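You operate a simulated robot arm through the tools that you are given. There is no shell and no other tool. Be economical: measure what you need, move in short steps, check, and stop when the job is done.

Carry out the task below with a simulated robot arm. There is one attempt and no reset: what you move stays moved.

Task
Swap the card in the UV box for the teal one and switch on.
Fine: use the purple switch; the purple card goes in card slot 1; shut the lid so the lamp lights.

Only the result counts: the job must be done as asked and must still hold three seconds after the hand-in. Knocking over, shifting, dropping, spilling or breaking anything else fails it. A push-on lid holds only when it is set on centred and level and pressed home; a screw cap is set on level and turned clockwise until tight.

Robot
A 6-joint arm with a two-finger parallel gripper, fixed in place. Base frame: the origin is at the foot of the arm, x ahead of it, y to its left, z up; the work surface is at about z = 760. Readings come in mm, rad, newtons and seconds.
With the tool pointing down near the work surface it reaches from about 300 to 740 mm from the base axis. Its first joint turns from -1.152 to 1.152 rad. Payload 2.45 kg.
The tool frame sits at the grasp point between the pads (the TCP): z along the fingers, y along the line on which they close. The tips reach 24 mm beyond it. The gripper opens to 68 mm. The fingers are 17 mm wide and 10 mm thick; the gripper's body (40 by 70 mm) begins 41 mm behind the TCP.
Orientation is that of the tool frame in the base frame, as [roll, pitch, yaw] about the fixed x, y, z axes, in that order (R = Rz(yaw) Ry(pitch) Rx(roll)). With the fingers straight down and closing along the base's y, the tool's x points along the base's -x, its y along +y and its z along -z.

Tools
- The arm moves only by the tool drive_tool. Its argument "steps" is a list of rows, each a list of 7 numbers: the shift along the tool's x, y, z in m, then the turn, a rotation vector about the tool's x, y, z in rad, then the finger opening in m, from 0 to 0.068. In form: [[dx, dy, dz, wx, wy, wz, grip], ...]. A call has 1 to 12 rows; each row is the pose to reach, as a shift and turn from the pose commanded when the call began, along the tool's axes at that moment. Each row takes 0.2 s and may step no farther than 50 mm and 0.15 rad from the row before; otherwise, or with a gripper value out of range, the whole call is refused. Where a pose cannot be reached the arm comes as near as it can. A force on the tool above 40 N (or 10 N above the force at the start of the call, whichever is more), or a blocked arm, ends the call early, and 0.2 s more pass. The fingers move at their own pace (about 108 mm/s each) and stop on an object; they squeeze with about 40 N. The grip force told is the motor's: it shows also when the fingers shut on nothing. Time passes only in rows, and 0.2 s behind the last, so rows that repeat a pose let the fingers close. The reply holds the time, the measured pose of the TCP, the force on the tool along the base axes, the opening and the grip force, in the units named above and with some noise, and new pictures: "views" is both (left out), scene, wrist or none.
- Cameras (640 x 400 px; columns grow to the right, rows downward): "scene" is fixed at [156.2, 410.8, 1456.8]; the picture's right is [-0.82, -0.57, 0.00], its down [-0.36, 0.53, -0.77] and it looks along [0.44, -0.63, -0.64] (base axes); focal length 342 px, centre (320, 200). "wrist" rides on the gripper at [-32, 0, -39] in the tool frame; the picture's right is [0.00, -1.00, 0.00], its down [0.97, 0.00, -0.24] and it looks along [0.24, 0.00, 0.97] (tool axes); focal length 218 px, centre (320, 200).
- measure_at(camera, pixels): for up to 12 pixels [column, row] of the newest picture of that camera ("zoom" is the newest enlarged one), the place [x, y, z] in the base frame of the surface seen there, good to about 2 mm. It takes no simulated time.
- inspect(camera, box): a new picture of the part [left, top, right, bottom] of that camera's present view, enlarged. It takes no simulated time.
- finish_job(): hands the job in; it is judged then, once.

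Work in short steps. Measure before you move; look again where a grasp or a placing could have gone wrong, and mend it. You have 80 turns and 150 pictures in all, those below and enlarged ones among them. Open the gripper and draw the arm clear of the work before you hand the job in, unless the task says otherwise; then end with one line.

The tools are called after "Request:" as a command line: name --pt "numbers of a row" for each row, then --argument value for the rest, lists and objects as JSON in quotes. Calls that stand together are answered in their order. drive_tool: Moves the arm, as the interface text tells. Its arguments: {"type":"object","properties":{"steps":{"type":"array","items":{"type":"array","items":{"type":"number"}}},"views":{"type":"string","enum":["both","scene","wrist","none"]}},"required":["steps"]} The other tools are called the same way: measure_at (camera, pixels) gives the place of the surface under pixels of a picture; inspect (camera, box) takes an enlarged picture of a part of a camera's view; finish_job () hands the job in.

At the start:

```text
clock: 0.0
tcp_pos: [366.2, -207.2, 1145.2]
ee_rot: [3.141, 0.001, -3.14]
ft_force: [-0.2, 0.1, -0.1]
grip_width: 68.0
grasp_force: 0.1
```

scene: 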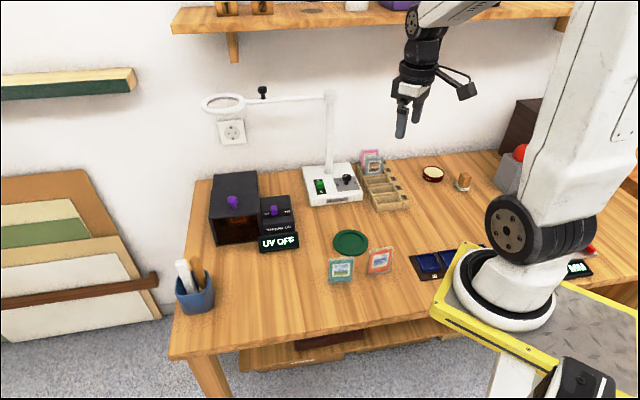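
wrist: 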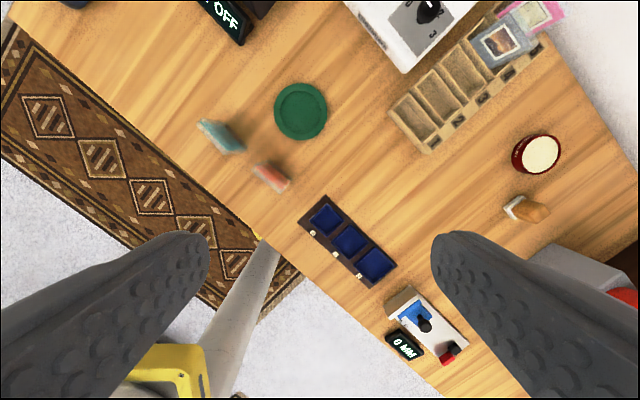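

The scene shows the UV box around (235,210), cards at (340,268) and (380,260), and a card rack at (380,185). I'll enlarge these areas.

Request:
inspect --camera "scene" --box '[195, 160, 315, 260]'

Request:
inspect --camera "scene" --box '[310, 140, 470, 290]'

Request:
inspect --camera "wrist" --box '[360, 0, 580, 160]'

```text
4.00 times, centred on (255, 210) of scene
```

zoom: 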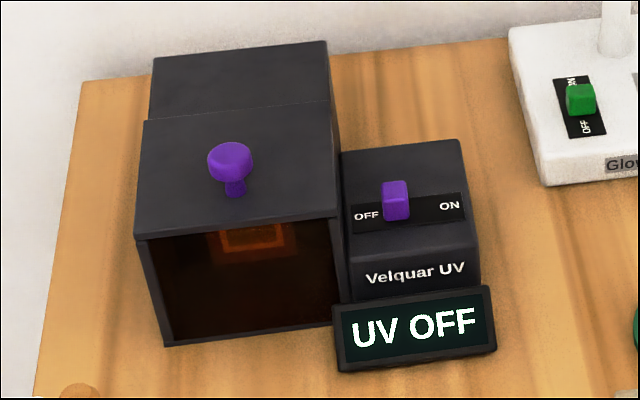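

```text
2.67 times, centred on (390, 215) of scene
```

zoom: 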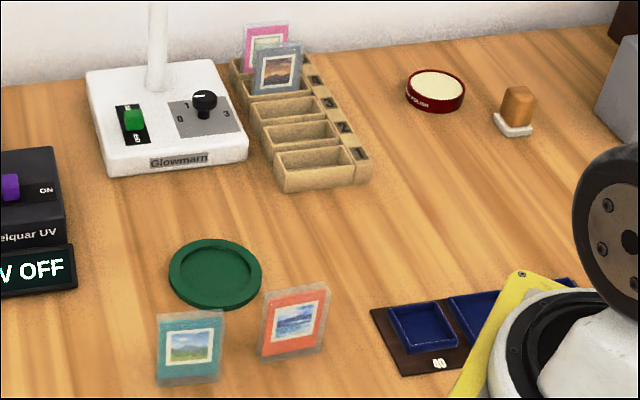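

```text
2.50 times, centred on (470, 80) of wrist
```

zoom: 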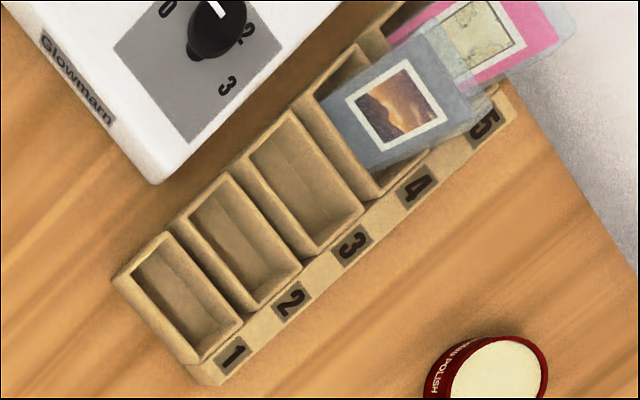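

I'll measure the UV box, knob, switch, cards and rack.

Request:
measure_at --camera "scene" --pixels '[[212, 192], [257, 187], [210, 219], [258, 213], [215, 176], [255, 172], [232, 198], [274, 207], [263, 200], [290, 197], [292, 215], [217, 244]]'

Request:
measure_at --camera "scene" --pixels '[[331, 262], [352, 258], [330, 282], [352, 280], [371, 252], [391, 249], [368, 272], [388, 270], [350, 243], [366, 173], [381, 158], [373, 165]]'

Request:
measure_at --camera "zoom" --pixels '[[115, 278], [172, 232], [244, 325], [192, 362], [182, 293], [237, 353], [290, 298], [350, 243], [205, 170], [240, 240], [300, 180], [218, 383]]'

```text
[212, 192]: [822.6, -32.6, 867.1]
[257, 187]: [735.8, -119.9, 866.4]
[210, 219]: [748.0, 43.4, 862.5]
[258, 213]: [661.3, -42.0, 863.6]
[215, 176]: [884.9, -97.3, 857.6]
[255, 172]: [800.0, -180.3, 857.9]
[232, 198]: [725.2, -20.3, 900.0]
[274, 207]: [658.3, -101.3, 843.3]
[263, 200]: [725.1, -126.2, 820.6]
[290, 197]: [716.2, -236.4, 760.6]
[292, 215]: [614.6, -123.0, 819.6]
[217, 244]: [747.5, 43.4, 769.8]
```

```text
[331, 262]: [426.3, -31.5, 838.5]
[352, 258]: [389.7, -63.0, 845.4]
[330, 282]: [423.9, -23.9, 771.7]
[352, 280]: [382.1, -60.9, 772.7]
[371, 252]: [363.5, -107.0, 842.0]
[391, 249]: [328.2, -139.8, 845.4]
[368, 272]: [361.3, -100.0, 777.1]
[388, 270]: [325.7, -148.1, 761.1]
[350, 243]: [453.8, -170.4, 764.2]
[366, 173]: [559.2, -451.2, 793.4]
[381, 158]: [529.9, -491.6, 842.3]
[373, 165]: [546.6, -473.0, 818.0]
```

```text
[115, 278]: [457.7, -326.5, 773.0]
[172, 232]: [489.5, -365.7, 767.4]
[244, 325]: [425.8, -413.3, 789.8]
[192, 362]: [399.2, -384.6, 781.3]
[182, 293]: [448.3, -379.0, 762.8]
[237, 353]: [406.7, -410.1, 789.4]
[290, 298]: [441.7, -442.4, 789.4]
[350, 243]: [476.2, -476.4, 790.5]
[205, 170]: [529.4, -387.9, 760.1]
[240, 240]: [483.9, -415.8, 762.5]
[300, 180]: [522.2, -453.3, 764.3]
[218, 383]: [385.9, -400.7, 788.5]
```

Now a closer look at the box and the standing cards.

Request:
inspect --camera "scene" --box '[203, 165, 267, 205]'

Request:
inspect --camera "scene" --box '[203, 205, 267, 245]'

Request:
inspect --camera "scene" --box '[322, 240, 402, 290]'

Request:
inspect --camera "wrist" --box '[180, 100, 300, 200]'

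```text
10.00 times, centred on (235, 185) of scene
```

zoom: 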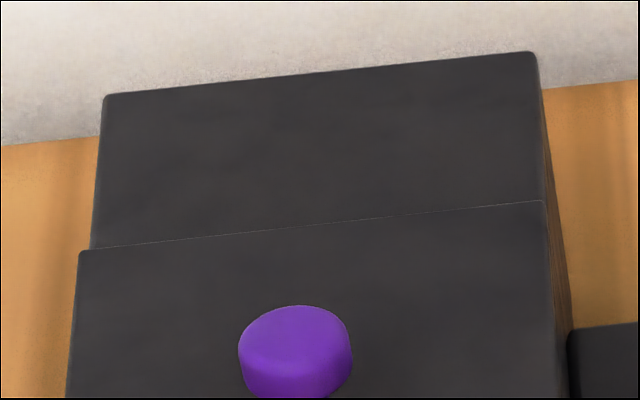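

```text
10.00 times, centred on (235, 225) of scene
```

zoom: 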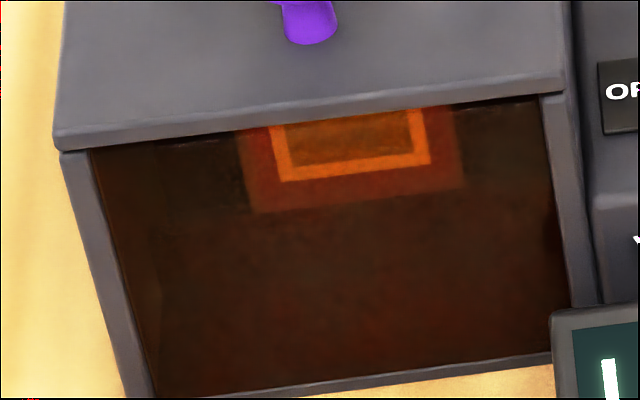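

```text
8.00 times, centred on (362, 265) of scene
```

zoom: 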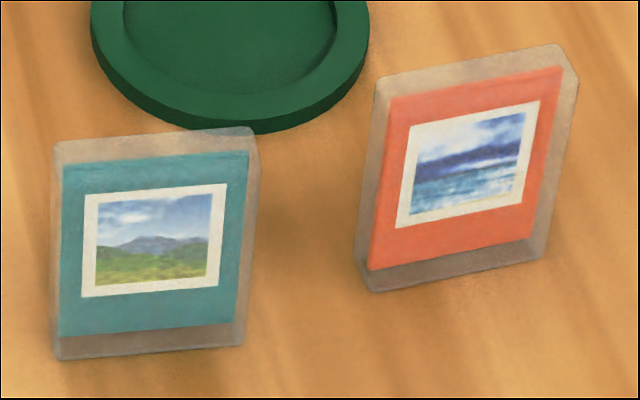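

```text
4.00 times, centred on (240, 150) of wrist
```

zoom: 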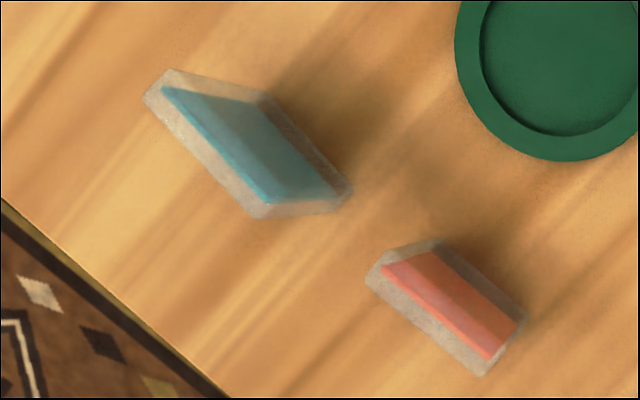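

The lid looks hinged or liftable by its purple knob. I measure the knob more finely and the magnifier arm above, so as to route around it.

Request:
measure_at --camera "scene" --pixels '[[222, 103], [207, 103], [240, 102], [263, 92], [300, 98], [330, 95], [234, 207], [229, 200], [236, 199], [232, 196], [232, 203], [275, 212]]'

Request:
inspect --camera "scene" --box '[218, 188, 250, 214]'

```text
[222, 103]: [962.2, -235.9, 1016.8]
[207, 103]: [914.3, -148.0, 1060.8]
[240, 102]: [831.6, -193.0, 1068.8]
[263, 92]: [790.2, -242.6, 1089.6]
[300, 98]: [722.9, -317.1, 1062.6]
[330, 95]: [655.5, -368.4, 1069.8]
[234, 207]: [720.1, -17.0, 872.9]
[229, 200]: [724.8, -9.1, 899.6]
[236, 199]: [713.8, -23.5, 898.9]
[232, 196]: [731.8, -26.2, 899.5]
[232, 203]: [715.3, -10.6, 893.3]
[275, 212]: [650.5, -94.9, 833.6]
```

```text
15.38 times, centred on (234, 201) of scene
```

zoom: 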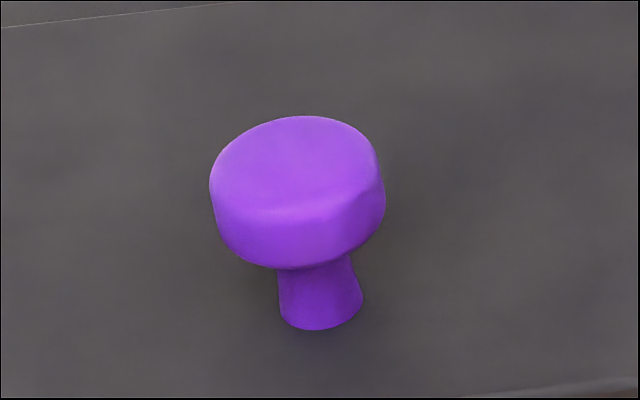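

Knob top centre is about (723,-20,900), ~29 mm across. I move above it with the tool turned 45° so the fingers close along the hinge line.

Request:
drive_tool --pt "-0.0357 0.0187 0.0175 0 0 0.0785 0.068" --pt "-0.0714 0.0374 0.035 0 0 0.157 0.068" --pt "-0.1071 0.0561 0.0525 0 0 0.2356 0.068" --pt "-0.1428 0.0748 0.07 0 0 0.314 0.068" --pt "-0.1785 0.0935 0.0875 0 0 0.3927 0.068" --pt "-0.2142 0.1122 0.105 0 0 0.471 0.068" --pt "-0.2499 0.1309 0.1225 0 0 0.55 0.068" --pt "-0.2856 0.1496 0.14 0 0 0.628 0.068" --pt "-0.3213 0.1683 0.1575 0 0 0.707 0.068" --pt "-0.357 0.187 0.175 0 0 0.785 0.068" --pt "-0.357 0.187 0.175 0 0 0.785 0.068"

```text
clock: 2.4
tcp_pos: [724.6, -21.7, 967.6]
ee_rot: [-3.141, 0.0, 2.355]
ft_force: [0.1, 0.0, -0.5]
grip_width: 68.0
grasp_force: 0.1
```

scene: 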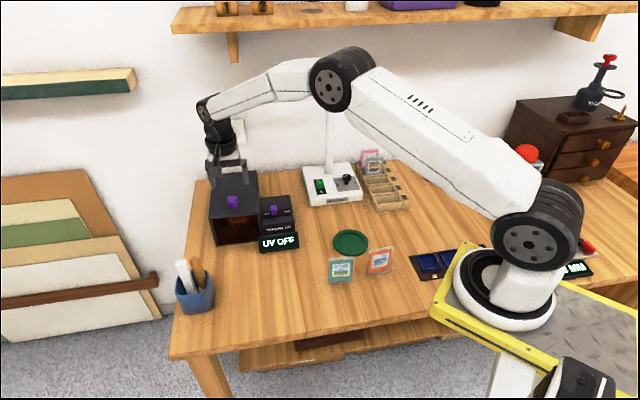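
wrist: 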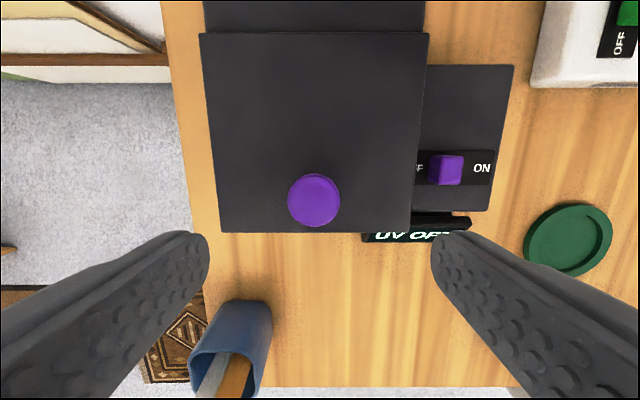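

The knob sits at wrist (314,200). I measure its centre, edges, the lid corners and the switch.

Request:
measure_at --camera "wrist" --pixels '[[314, 198], [290, 198], [338, 198], [314, 178], [314, 218], [203, 36], [426, 36], [222, 230], [408, 230], [445, 166], [208, 10], [420, 10]]'

```text
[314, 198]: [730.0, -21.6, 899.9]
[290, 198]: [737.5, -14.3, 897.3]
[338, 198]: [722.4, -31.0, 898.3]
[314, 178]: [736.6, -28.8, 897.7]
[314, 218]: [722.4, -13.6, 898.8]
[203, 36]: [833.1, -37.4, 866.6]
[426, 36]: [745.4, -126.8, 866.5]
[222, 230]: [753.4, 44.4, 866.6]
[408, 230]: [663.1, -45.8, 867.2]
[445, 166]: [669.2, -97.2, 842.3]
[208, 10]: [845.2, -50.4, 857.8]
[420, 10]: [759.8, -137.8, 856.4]
```

Knob centre (730,-22), head from ~886 to 900. I descend to z≈894 (tips just above lid at 866.5) and close.

Request:
drive_tool --pt "-0.0045 0.003 0.03 0 0 0 0.068" --pt "-0.0045 0.003 0.06 0 0 0 0.068" --pt "-0.0045 0.003 0.073 0 0 0 0.068" --pt "-0.0045 0.003 0.073 0 0 0 0.045" --pt "-0.0045 0.003 0.073 0 0 0 0.02" --pt "-0.0045 0.003 0.073 0 0 0 0.02"

```text
clock: 3.8
tcp_pos: [727.8, -20.8, 895.8]
ee_rot: [-3.141, 0.001, 2.356]
ft_force: [-0.2, -1.1, 0.6]
grip_width: 27.1
grasp_force: 42.3
```

scene: 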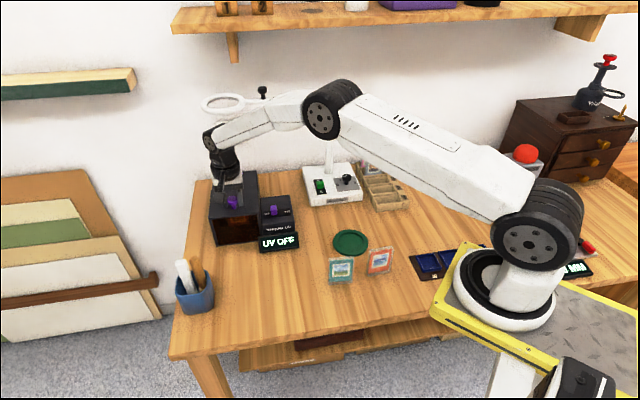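
wrist: 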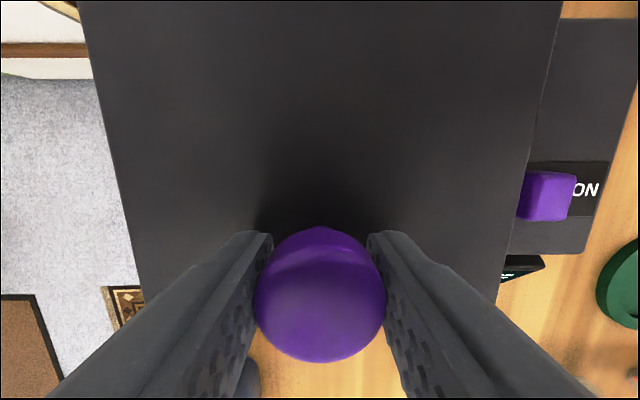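

The knob is held (27 mm). I lift straight up 12 mm to learn how the lid moves.

Request:
drive_tool --pt "0 0 -0.004 0 0 0 0.02" --pt "0 0 -0.008 0 0 0 0.02" --pt "0 0 -0.012 0 0 0 0.02"

Request:
inspect --camera "scene" --box '[195, 160, 285, 250]'

```text
clock: 4.3
tcp_pos: [728.0, -21.7, 896.4]
ee_rot: [3.139, 0.002, 2.357]
ft_force: [10.8, 0.8, -9.7]
grip_width: 27.3
grasp_force: 41.6
stopped in row 2: the force on the tool passed its limit (the readings are from after the stop); the commanded pose is now the measured one
```

scene: 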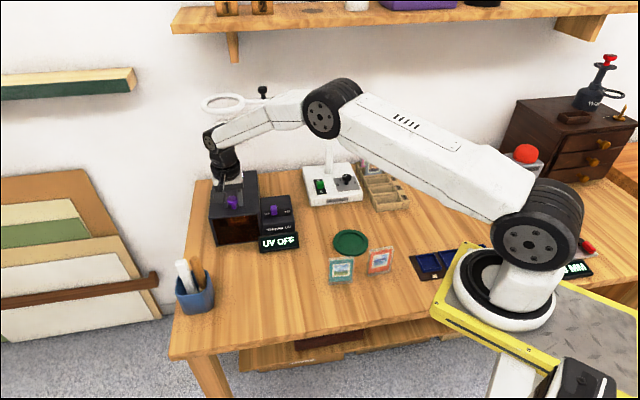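
wrist: 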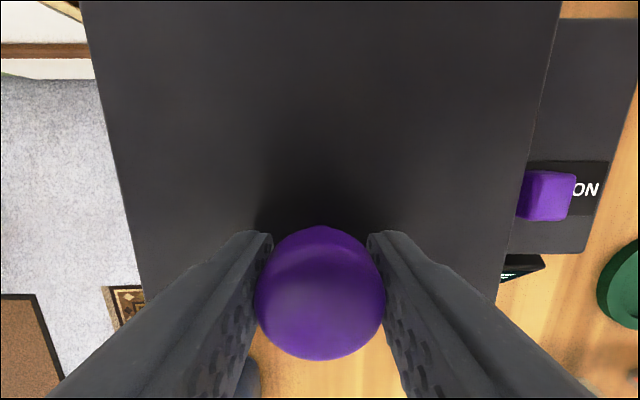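

```text
4.44 times, centred on (240, 205) of scene
```

zoom: 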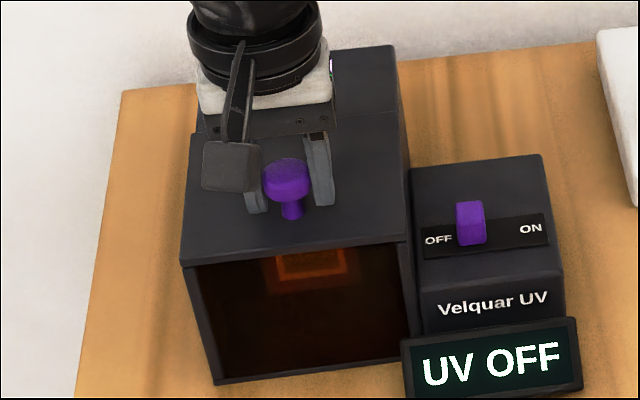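

The lid does not lift (only 0.6 mm, force ~10 N down and some sideways). I try sliding it back toward the rear block, gently.

Request:
drive_tool --pt "-0.003 0 0 0 0 0 0.02" --pt "-0.006 0 0 0 0 0 0.02" --pt "-0.01 0 0 0 0 0 0.02" --views "wrist"

```text
clock: 5.1
tcp_pos: [734.7, -27.2, 896.2]
ee_rot: [-3.141, -0.004, 2.358]
ft_force: [11.4, 12.3, -11.6]
grip_width: 27.4
grasp_force: 41.6
```

wrist: 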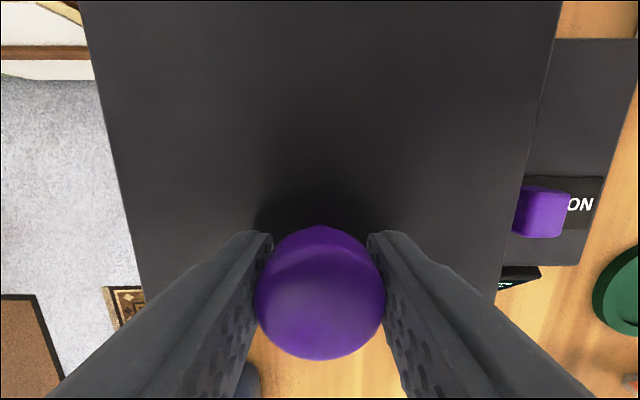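

The lid appears to slide with the knob; I check in the scene that the box body itself stayed.

Request:
inspect --camera "scene" --box '[195, 160, 285, 250]'

```text
4.44 times, centred on (240, 205) of scene
```

zoom: 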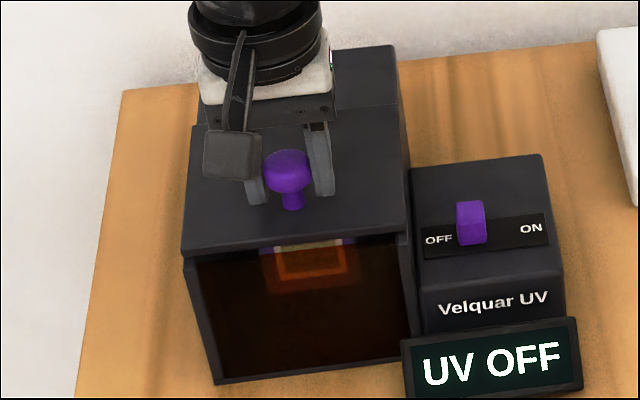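

The box stayed put and the lid slid 9 mm: it's a sliding lid, and a purple card edge shows within. I slide it further back.

Request:
drive_tool --pt "-0.008 0 0.0005 0 0 0 0.02" --pt "-0.016 0 0.0005 0 0 0 0.02" --pt "-0.024 0 0.0005 0 0 0 0.02" --pt "-0.032 0 0.0005 0 0 0 0.02" --pt "-0.04 0 0.0005 0 0 0 0.02" --pt "-0.048 0 0.0005 0 0 0 0.02" --pt "-0.056 0 0.0005 0 0 0 0.02" --pt "-0.064 0 0.0005 0 0 0 0.02" --pt "-0.07 0 0.0005 0 0 0 0.02"

Request:
inspect --camera "scene" --box '[195, 160, 285, 250]'

```text
clock: 6.7
tcp_pos: [764.4, -57.9, 896.8]
ee_rot: [3.133, -0.001, 2.366]
ft_force: [4.3, 4.2, -5.5]
grip_width: 27.0
grasp_force: 42.1
out of reach, approached as far as the arm can: row 6, 7
stopped in row 7: the force on the tool passed its limit (the readings are from after the stop); the commanded pose is now the measured one
```

scene: 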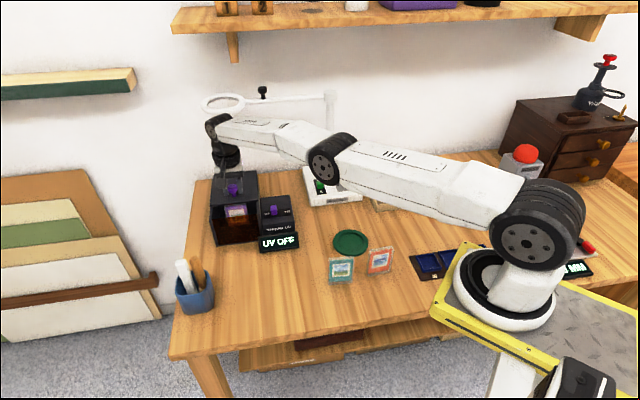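
wrist: 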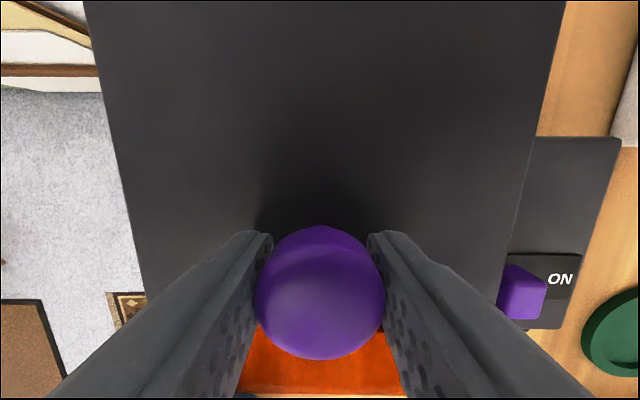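

```text
4.44 times, centred on (240, 205) of scene
```

zoom: 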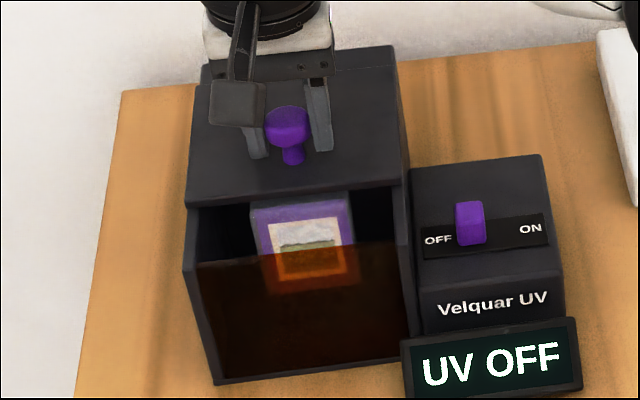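

The arm hit its reach limit at (764,-58) with lid open ~51 mm. I loosen the grip, tilt the tool so the wrist comes nearer the base, regrip and slide further.

Request:
drive_tool --pt "0 0 0 0 0 0 0.04" --pt "0 0 0 0 -0.1 0 0.04" --pt "0 0 0 0 -0.2 0 0.04" --pt "0 0 0 0 -0.3 0 0.04" --pt "0 0 0 0 -0.4 0 0.04" --pt "0 0 0 0 -0.5 0 0.04" --pt "0 0 0 0 -0.5 0 0.02" --pt "0 0 0 0 -0.5 0 0.02"

```text
clock: 8.5
tcp_pos: [764.8, -57.7, 897.1]
ee_rot: [3.131, 0.502, 2.359]
ft_force: [6.9, 7.1, -3.9]
grip_width: 27.4
grasp_force: 41.6
```

scene: 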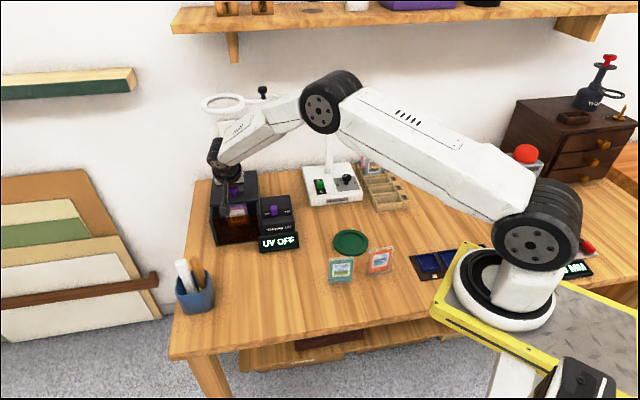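
wrist: 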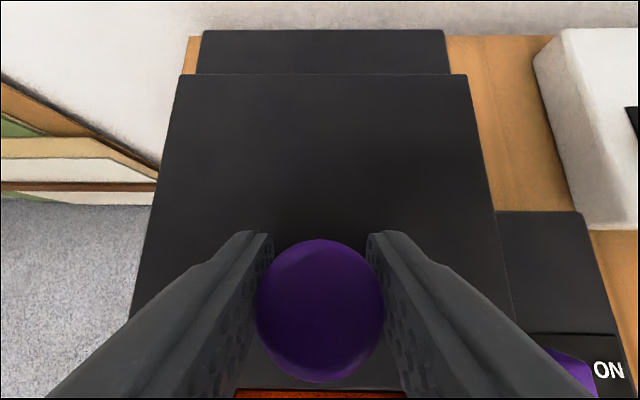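

Regripped with 0.5 rad tilt. I slide another 36 mm back, horizontally.

Request:
drive_tool --pt "-0.00527 0 0.00287 0 0 0 0.02" --pt "-0.01054 0 0.00575 0 0 0 0.02" --pt "-0.0158 0 0.00862 0 0 0 0.02" --pt "-0.0211 0 0.0115 0 0 0 0.02" --pt "-0.0263 0 0.01437 0 0 0 0.02" --pt "-0.0316 0 0.01724 0 0 0 0.02"

Request:
inspect --camera "scene" --box '[195, 160, 285, 250]'

```text
clock: 9.9
tcp_pos: [790.9, -84.9, 896.7]
ee_rot: [3.136, 0.499, 2.359]
ft_force: [5.0, 5.9, -5.0]
grip_width: 27.1
grasp_force: 42.1
```

scene: 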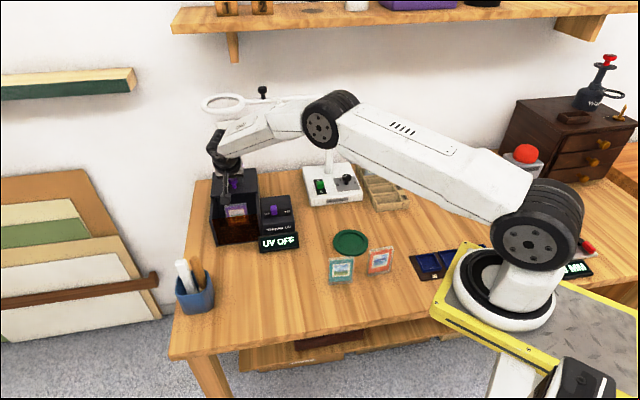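
wrist: 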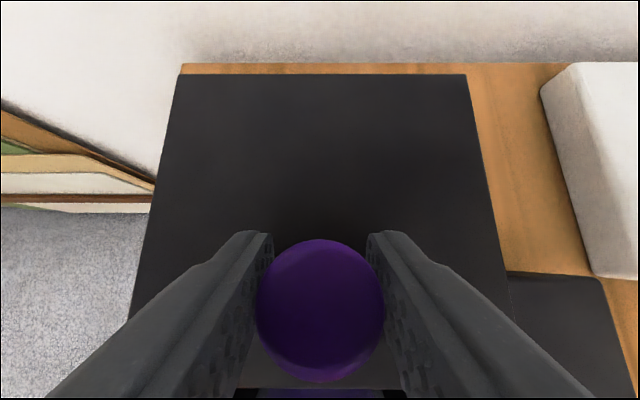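

```text
4.44 times, centred on (240, 205) of scene
```

zoom: 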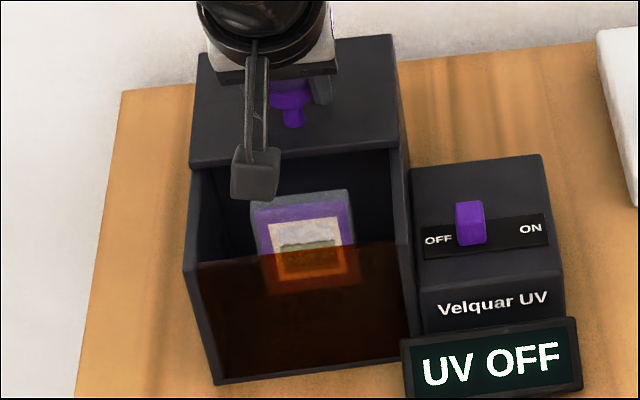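

The lid is open ~89 mm. I measure the card inside the box and the opening using the newest zoom.

Request:
measure_at --camera "zoom" --pixels '[[253, 200], [348, 193], [255, 210], [350, 203], [300, 200], [265, 245], [345, 240], [194, 163], [395, 142], [195, 262], [400, 240], [300, 175]]'

```text
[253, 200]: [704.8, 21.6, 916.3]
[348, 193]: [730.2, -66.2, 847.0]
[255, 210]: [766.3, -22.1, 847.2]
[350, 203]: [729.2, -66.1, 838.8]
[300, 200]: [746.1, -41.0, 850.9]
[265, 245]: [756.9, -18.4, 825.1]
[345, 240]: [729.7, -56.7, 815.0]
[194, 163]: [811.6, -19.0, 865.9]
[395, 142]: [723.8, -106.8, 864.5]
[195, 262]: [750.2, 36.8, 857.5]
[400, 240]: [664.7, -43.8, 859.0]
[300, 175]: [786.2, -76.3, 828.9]
```

Card top edge lies around (748,-44,850), ~57 mm wide; lid edge is ~27 mm behind it. I release the knob, back off, level the tool and look from above.

Request:
drive_tool --pt "0 0 0 0 0 0 0.045" --pt "0 0 0 0 0 0 0.068" --pt "0 0 -0.03 0 0 0 0.068" --pt "0 0 -0.06 0 0 0 0.068" --pt "0.0097 0 -0.068 0 0.125 0 0.068" --pt "0.0193 0 -0.076 0 0.25 0 0.068" --pt "0.029 0 -0.084 0 0.375 0 0.068" --pt "0.0387 0 -0.0929 0 0.5 0 0.068" --pt "0.0387 0 -0.0929 0 0.5 0 0.068"

Request:
inspect --camera "wrist" --box '[180, 20, 460, 260]'

```text
clock: 11.9
tcp_pos: [734.0, -30.7, 959.4]
ee_rot: [3.132, -0.003, 2.364]
ft_force: [-0.1, -0.2, 0.2]
grip_width: 67.8
grasp_force: 0.0
```

scene: 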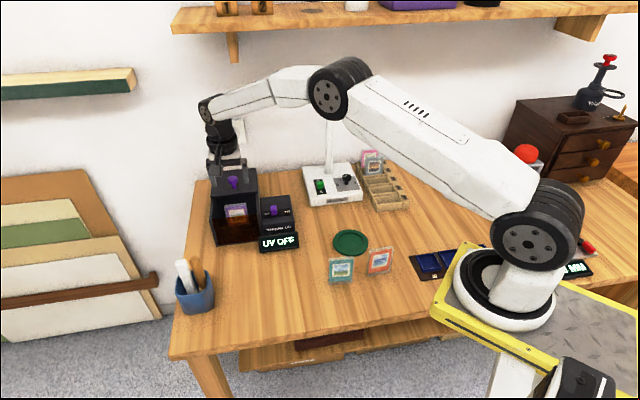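
wrist: 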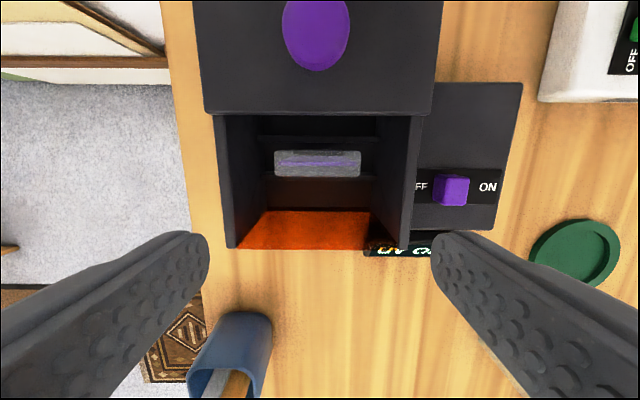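

```text
1.67 times, centred on (320, 140) of wrist
```

zoom: 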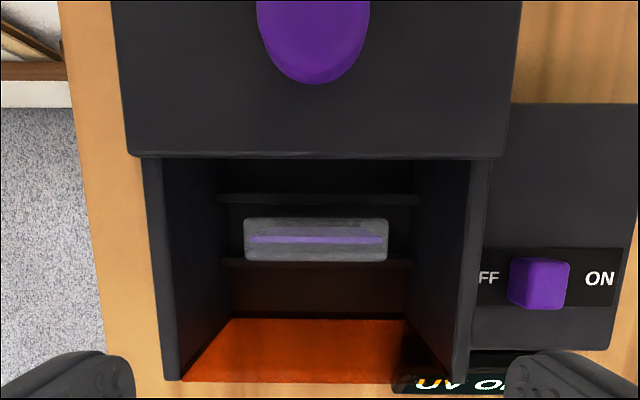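

Now the card top is plainly visible at wrist (317,163), standing between two ribs. I measure its corners and ribs.

Request:
measure_at --camera "wrist" --pixels '[[278, 153], [357, 153], [278, 173], [357, 173], [317, 163], [317, 138], [317, 143], [317, 178], [317, 182], [317, 112], [300, 195], [340, 147]]'

Request:
inspect --camera "wrist" --box '[250, 110, 390, 210]'

```text
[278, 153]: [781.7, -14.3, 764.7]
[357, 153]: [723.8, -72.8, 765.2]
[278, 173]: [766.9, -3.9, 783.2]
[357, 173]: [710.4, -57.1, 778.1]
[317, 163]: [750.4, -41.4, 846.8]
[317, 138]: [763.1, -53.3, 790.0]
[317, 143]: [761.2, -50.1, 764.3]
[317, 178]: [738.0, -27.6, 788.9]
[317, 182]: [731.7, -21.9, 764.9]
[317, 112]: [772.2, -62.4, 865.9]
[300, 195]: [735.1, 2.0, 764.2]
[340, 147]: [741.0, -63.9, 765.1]
```

```text
4.00 times, centred on (320, 160) of wrist
```

zoom: 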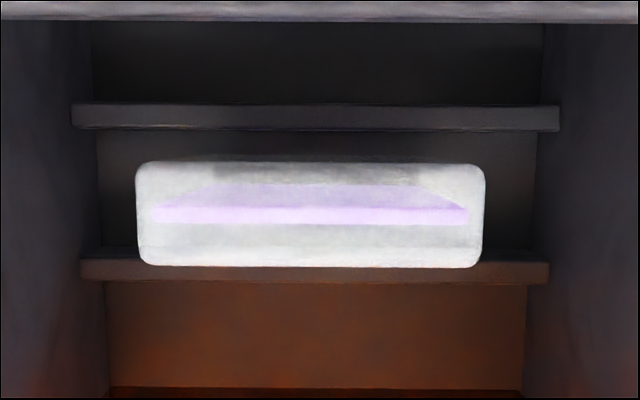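

Card top centre ≈ (750,-41,850), ~60 mm wide. I move above it with fingers fully open so they straddle its width, tips just above the top, and look.

Request:
drive_tool --pt "-0.0195 0.002 0.02 0 0 0 0.068" --pt "-0.0195 0.002 0.05 0 0 0 0.068" --pt "-0.0195 0.002 0.08 0 0 0 0.068" --pt "-0.0195 0.002 0.08 0 0 0 0.068"

Request:
inspect --camera "scene" --box '[205, 165, 265, 225]'

```text
clock: 12.9
tcp_pos: [751.3, -42.5, 881.7]
ee_rot: [3.133, 0.0, 2.364]
ft_force: [0.3, 0.1, 0.2]
grip_width: 67.9
grasp_force: 0.0
```

scene: 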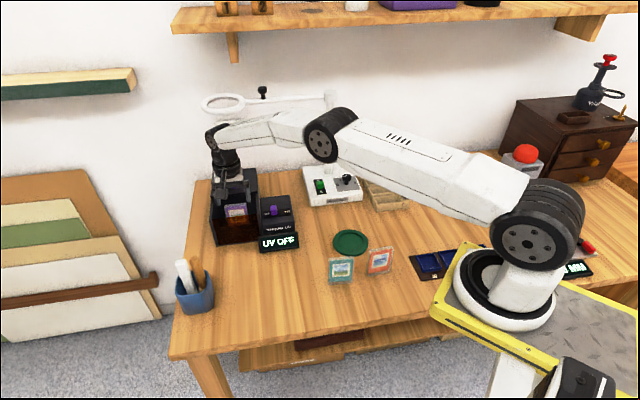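
wrist: 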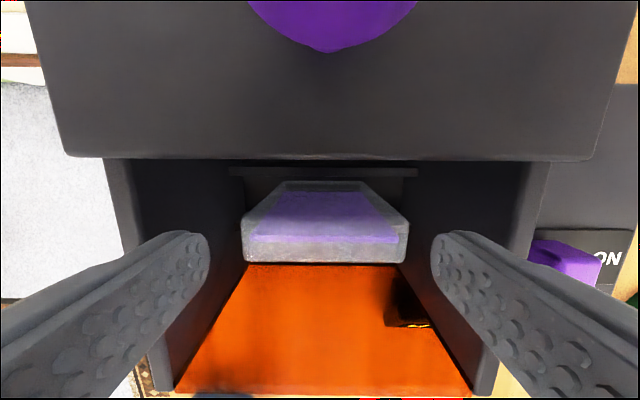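

```text
6.67 times, centred on (235, 195) of scene
```

zoom: 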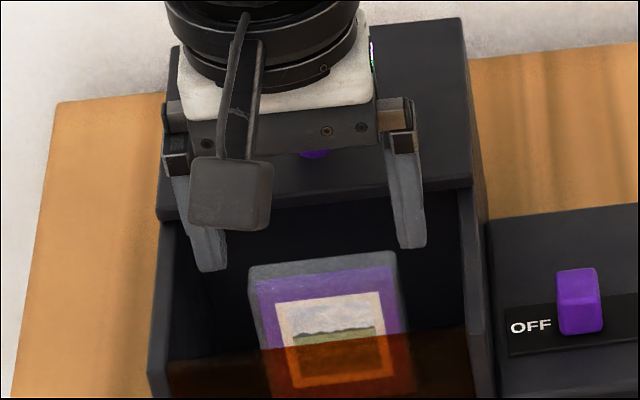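

From this view the card's top face spans wrist x 242–408, y 228–262, so it is ~3.5 mm frontward and ~1.8 mm right of the TCP. I correct, descend 44 mm and close.

Request:
drive_tool --pt "0.0035 -0.0018 0 0 0 0 0.068" --pt "0.0035 -0.0018 0.015 0 0 0 0.068" --pt "0.0035 -0.0018 0.03 0 0 0 0.068" --pt "0.0035 -0.0018 0.044 0 0 0 0.068" --pt "0.0035 -0.0018 0.044 0 0 0 0.068"

Request:
inspect --camera "scene" --box '[205, 165, 265, 225]'

```text
clock: 14.1
tcp_pos: [747.0, -40.4, 834.7]
ee_rot: [3.135, 0.0, 2.363]
ft_force: [-0.4, 0.9, -0.5]
grip_width: 68.0
grasp_force: 0.0
```

scene: 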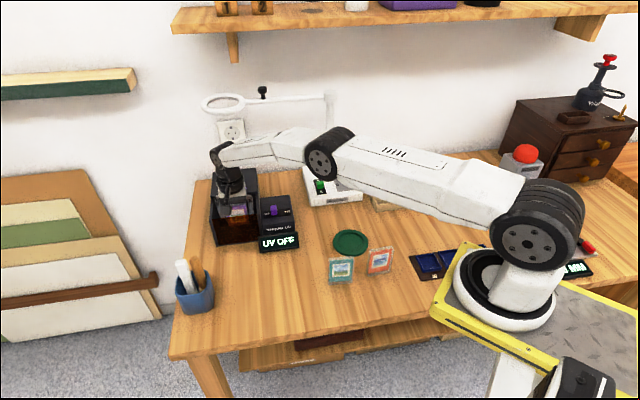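
wrist: 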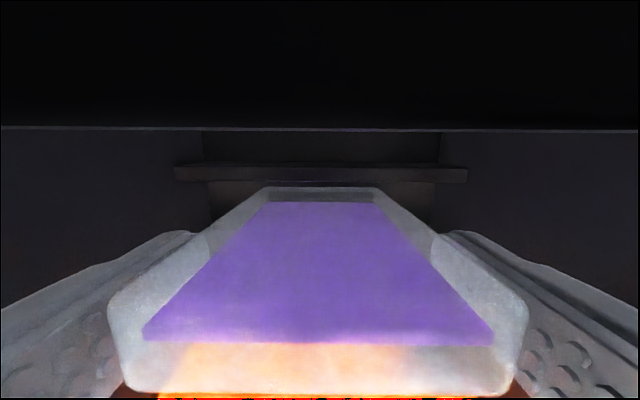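

```text
6.67 times, centred on (235, 195) of scene
```

zoom: 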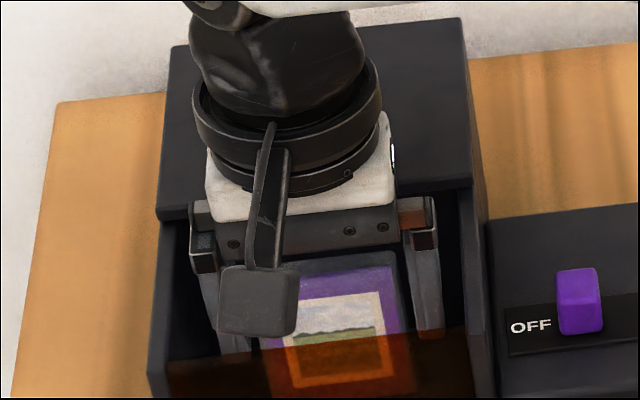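

The card sits between the fingers, centred at x≈317. I close and lift straight up 40 mm.

Request:
drive_tool --pt "0 0 0 0 0 0 0.05" --pt "0 0 0 0 0 0 0.05" --pt "0 0 -0.01 0 0 0 0.05" --pt "0 0 -0.025 0 0 0 0.05" --pt "0 0 -0.04 0 0 0 0.05"

```text
clock: 15.3
tcp_pos: [746.3, -39.7, 876.9]
ee_rot: [3.134, -0.001, 2.364]
ft_force: [0.4, 0.1, 0.0]
grip_width: 59.2
grasp_force: 40.2
```

scene: 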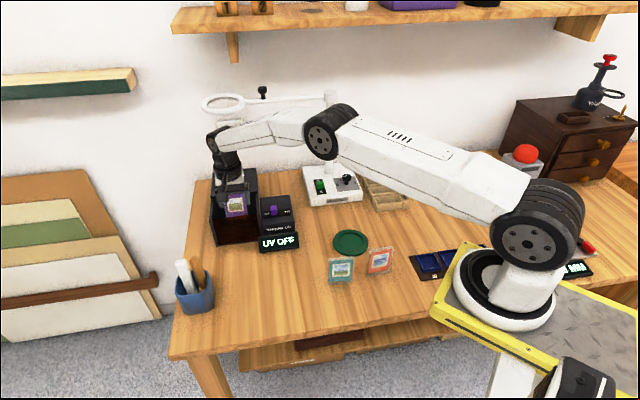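
wrist: 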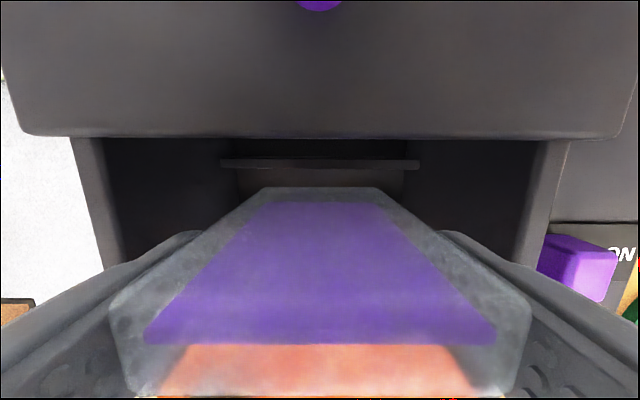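

Card held (59 mm). I raise it clear of the box and carry it to a waypoint near the rack at about (500,-250,1000).

Request:
drive_tool --pt "0 0 -0.045 0 0 0 0.05" --pt "0 0 -0.085 0 0 0 0.05" --pt "0.003 -0.04 -0.09 0 0 0 0.05" --pt "0.006 -0.08 -0.095 0 0 0 0.05" --pt "0.009 -0.12 -0.1 0 0 0 0.05" --pt "0.012 -0.16 -0.105 0 0 0 0.05" --pt "0.015 -0.2 -0.11 0 0 0 0.05" --pt "0.018 -0.24 -0.115 0 0 0 0.05" --pt "0.021 -0.28 -0.12 0 0 0 0.05" --pt "0.025 -0.322 -0.124 0 0 0 0.05" --pt "0.025 -0.322 -0.124 0 0 0 0.05"

```text
clock: 17.7
tcp_pos: [501.4, -252.3, 1001.4]
ee_rot: [3.134, -0.002, 2.361]
ft_force: [0.3, 0.1, -0.8]
grip_width: 59.8
grasp_force: 40.3
```

scene: 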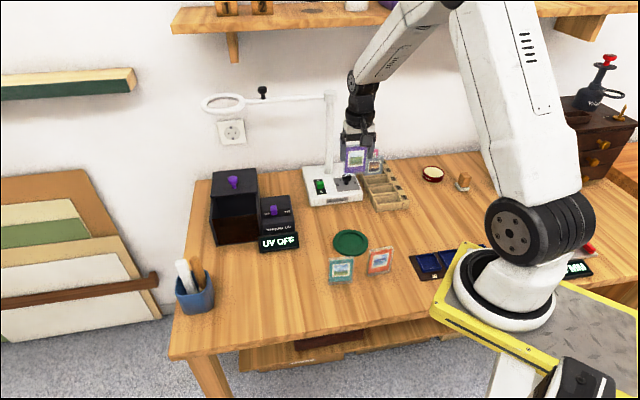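
wrist: 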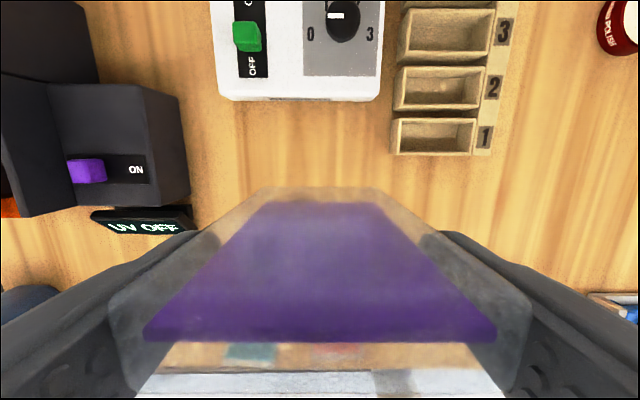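

Slot 1 is visible in the wrist view around (432,137). I enlarge and measure its rim.

Request:
inspect --camera "wrist" --box '[370, 50, 530, 170]'

Request:
measure_at --camera "wrist" --pixels '[[393, 118], [476, 119], [392, 153], [471, 153], [400, 122], [470, 123], [398, 150], [467, 151], [435, 135], [485, 137], [435, 112], [493, 87]]'

```text
3.33 times, centred on (450, 110) of wrist
```

zoom: 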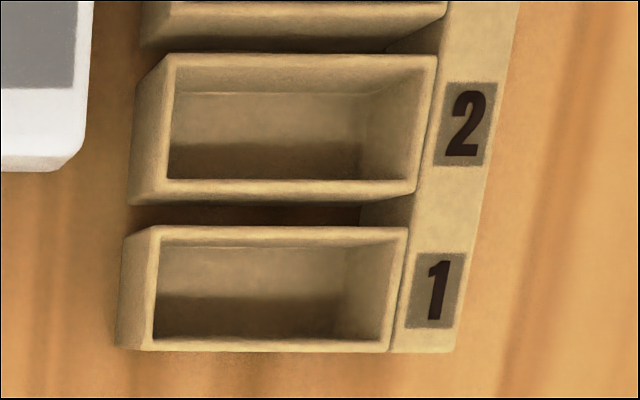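

```text
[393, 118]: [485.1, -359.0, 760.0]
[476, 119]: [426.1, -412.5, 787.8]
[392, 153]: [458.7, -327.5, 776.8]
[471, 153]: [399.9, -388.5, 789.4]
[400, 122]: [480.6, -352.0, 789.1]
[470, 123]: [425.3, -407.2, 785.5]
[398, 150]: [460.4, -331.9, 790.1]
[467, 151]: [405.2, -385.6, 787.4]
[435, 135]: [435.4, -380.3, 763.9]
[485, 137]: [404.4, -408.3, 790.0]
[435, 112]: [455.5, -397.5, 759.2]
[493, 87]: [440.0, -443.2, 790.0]
```

Slot 1 inner rim is ~29×77 mm centred at (443,-369), aligned with the current yaw. The card centre is ~3 mm behind the TCP, so I hover at TCP (441,-367,895) first.

Request:
drive_tool --pt "-0.013 -0.0413 0 0 0 0 0.05" --pt "-0.0256 -0.0825 0 0 0 0 0.05" --pt "-0.0384 -0.1238 0.02 0 0 0 0.05" --pt "-0.0384 -0.1238 0.06 0 0 0 0.05" --pt "-0.0384 -0.1238 0.106 0 0 0 0.05" --pt "-0.0384 -0.1238 0.106 0 0 0 0.05"

Request:
inspect --camera "scene" --box '[340, 140, 430, 220]'

```text
clock: 19.1
tcp_pos: [445.4, -365.4, 895.2]
ee_rot: [3.135, 0.0, 2.364]
ft_force: [0.7, -0.7, -1.6]
grip_width: 59.6
grasp_force: 39.9
```

scene: 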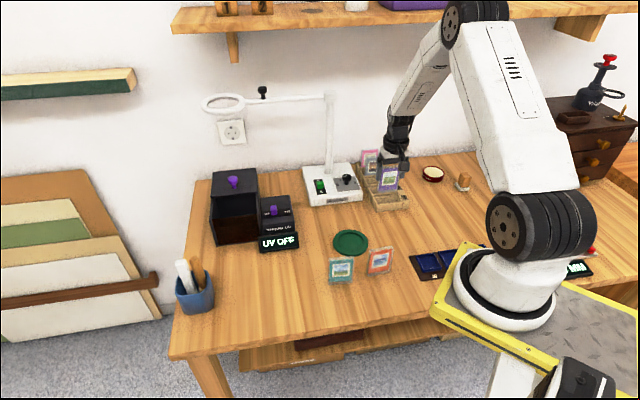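
wrist: 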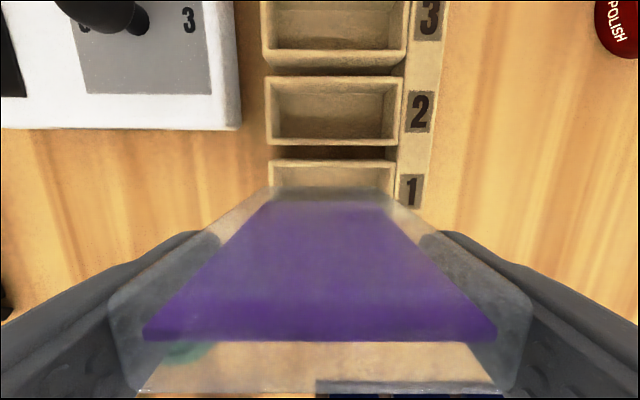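

```text
5.00 times, centred on (385, 180) of scene
```

zoom: 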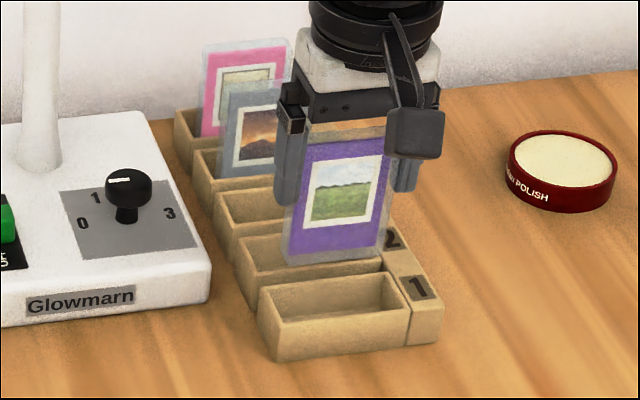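

The measured pose is off a few mm from the target; I re-measure slot 1's visible rim from here.

Request:
inspect --camera "wrist" --box '[250, 140, 430, 220]'

Request:
measure_at --camera "wrist" --pixels '[[271, 164], [395, 164], [333, 164], [272, 180], [395, 180], [268, 82], [400, 82], [268, 138], [397, 138]]'

```text
3.56 times, centred on (340, 180) of wrist
```

zoom: 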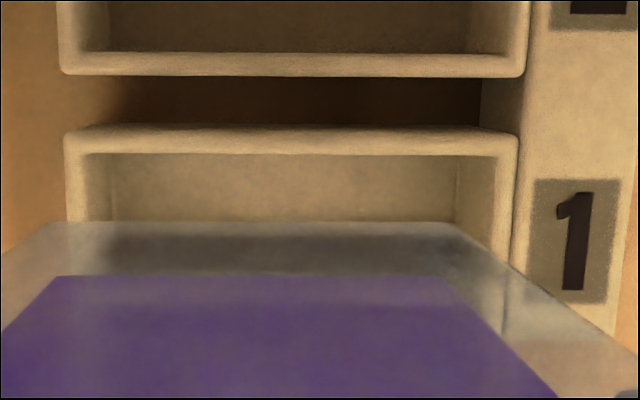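

```text
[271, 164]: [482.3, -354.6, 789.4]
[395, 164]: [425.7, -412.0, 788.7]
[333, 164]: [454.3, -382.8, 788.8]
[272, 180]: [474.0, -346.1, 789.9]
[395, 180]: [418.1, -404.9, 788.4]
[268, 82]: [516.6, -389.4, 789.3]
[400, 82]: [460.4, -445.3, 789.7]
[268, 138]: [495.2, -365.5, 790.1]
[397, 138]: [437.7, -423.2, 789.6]
```

Slot centre is ~7 mm toward −tool-y; fore-aft is within a couple of mm. I shift and lower to about z 837.

Request:
drive_tool --pt "0 -0.0075 0 0 0 0 0.05" --pt "0 -0.0075 0.02 0 0 0 0.05" --pt "0 -0.0075 0.04 0 0 0 0.05" --pt "0 -0.0075 0.05 0 0 0 0.05" --pt "0 -0.0075 0.055 0 0 0 0.05" --pt "0 -0.0075 0.058 0 0 0 0.05"

Request:
inspect --camera "scene" --box '[340, 140, 430, 220]'

```text
clock: 20.5
tcp_pos: [438.4, -372.5, 834.8]
ee_rot: [3.134, 0.0, 2.364]
ft_force: [0.1, 4.6, 13.3]
grip_width: 59.6
grasp_force: 40.3
```

scene: 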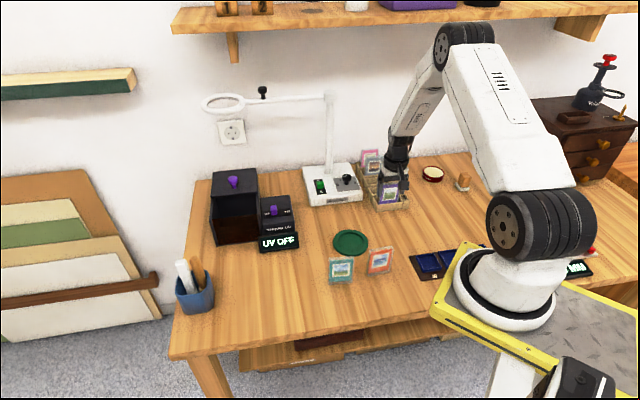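
wrist: 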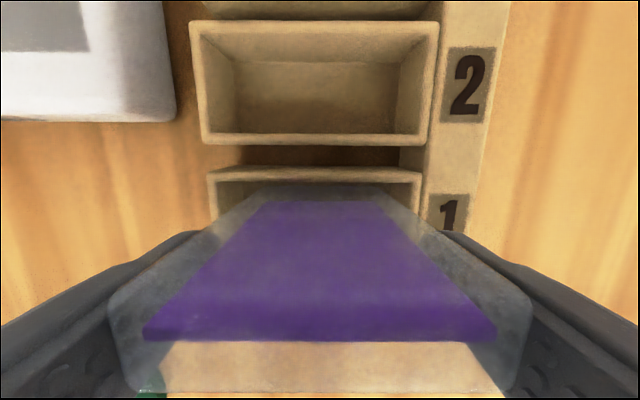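

```text
5.00 times, centred on (385, 180) of scene
```

zoom: 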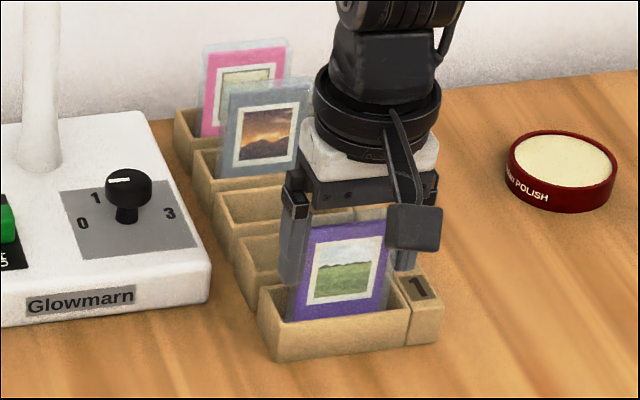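

The card is in slot 1 and touching the floor (13 N). I ease 1 mm up, open, and rise.

Request:
drive_tool --pt "0 0 -0.001 0 0 0 0.05" --pt "0 0 -0.001 0 0 0 0.06" --pt "0 0 -0.001 0 0 0 0.068" --pt "0 0 -0.001 0 0 0 0.068" --pt "0 0 -0.025 0 0 0 0.068" --pt "0 0 -0.055 0 0 0 0.068" --pt "0 0 -0.1 0 0 0 0.068" --pt "0 0 -0.14 0 0 0 0.068"

Request:
inspect --camera "scene" --box '[340, 140, 430, 220]'

```text
clock: 22.3
tcp_pos: [435.4, -372.9, 972.6]
ee_rot: [3.135, -0.001, 2.365]
ft_force: [0.1, 0.0, 0.5]
grip_width: 67.8
grasp_force: 0.0
```

scene: 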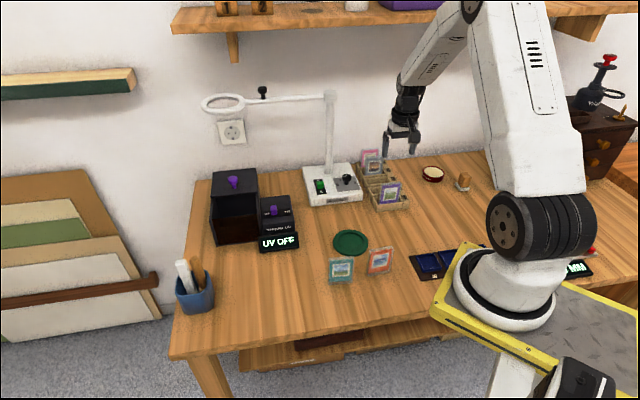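
wrist: 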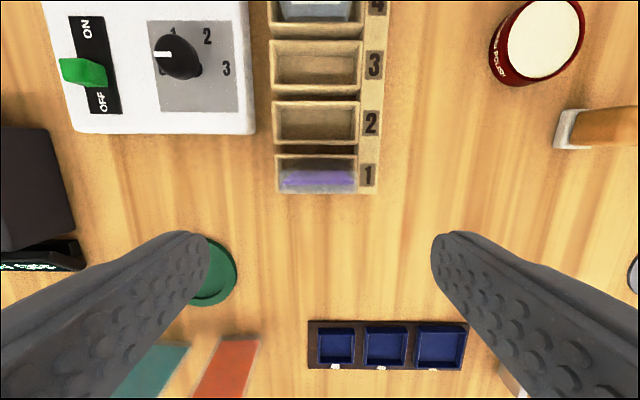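

```text
5.00 times, centred on (385, 180) of scene
```

zoom: 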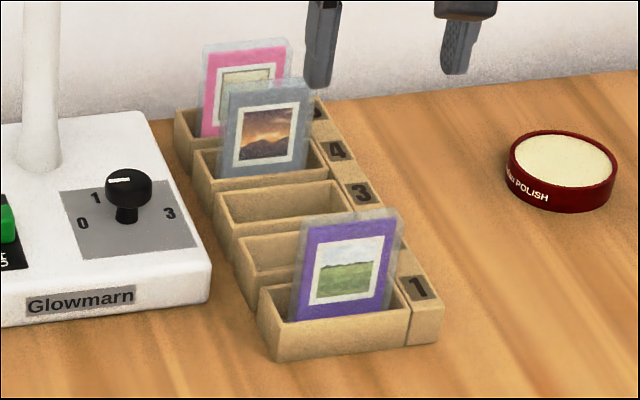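

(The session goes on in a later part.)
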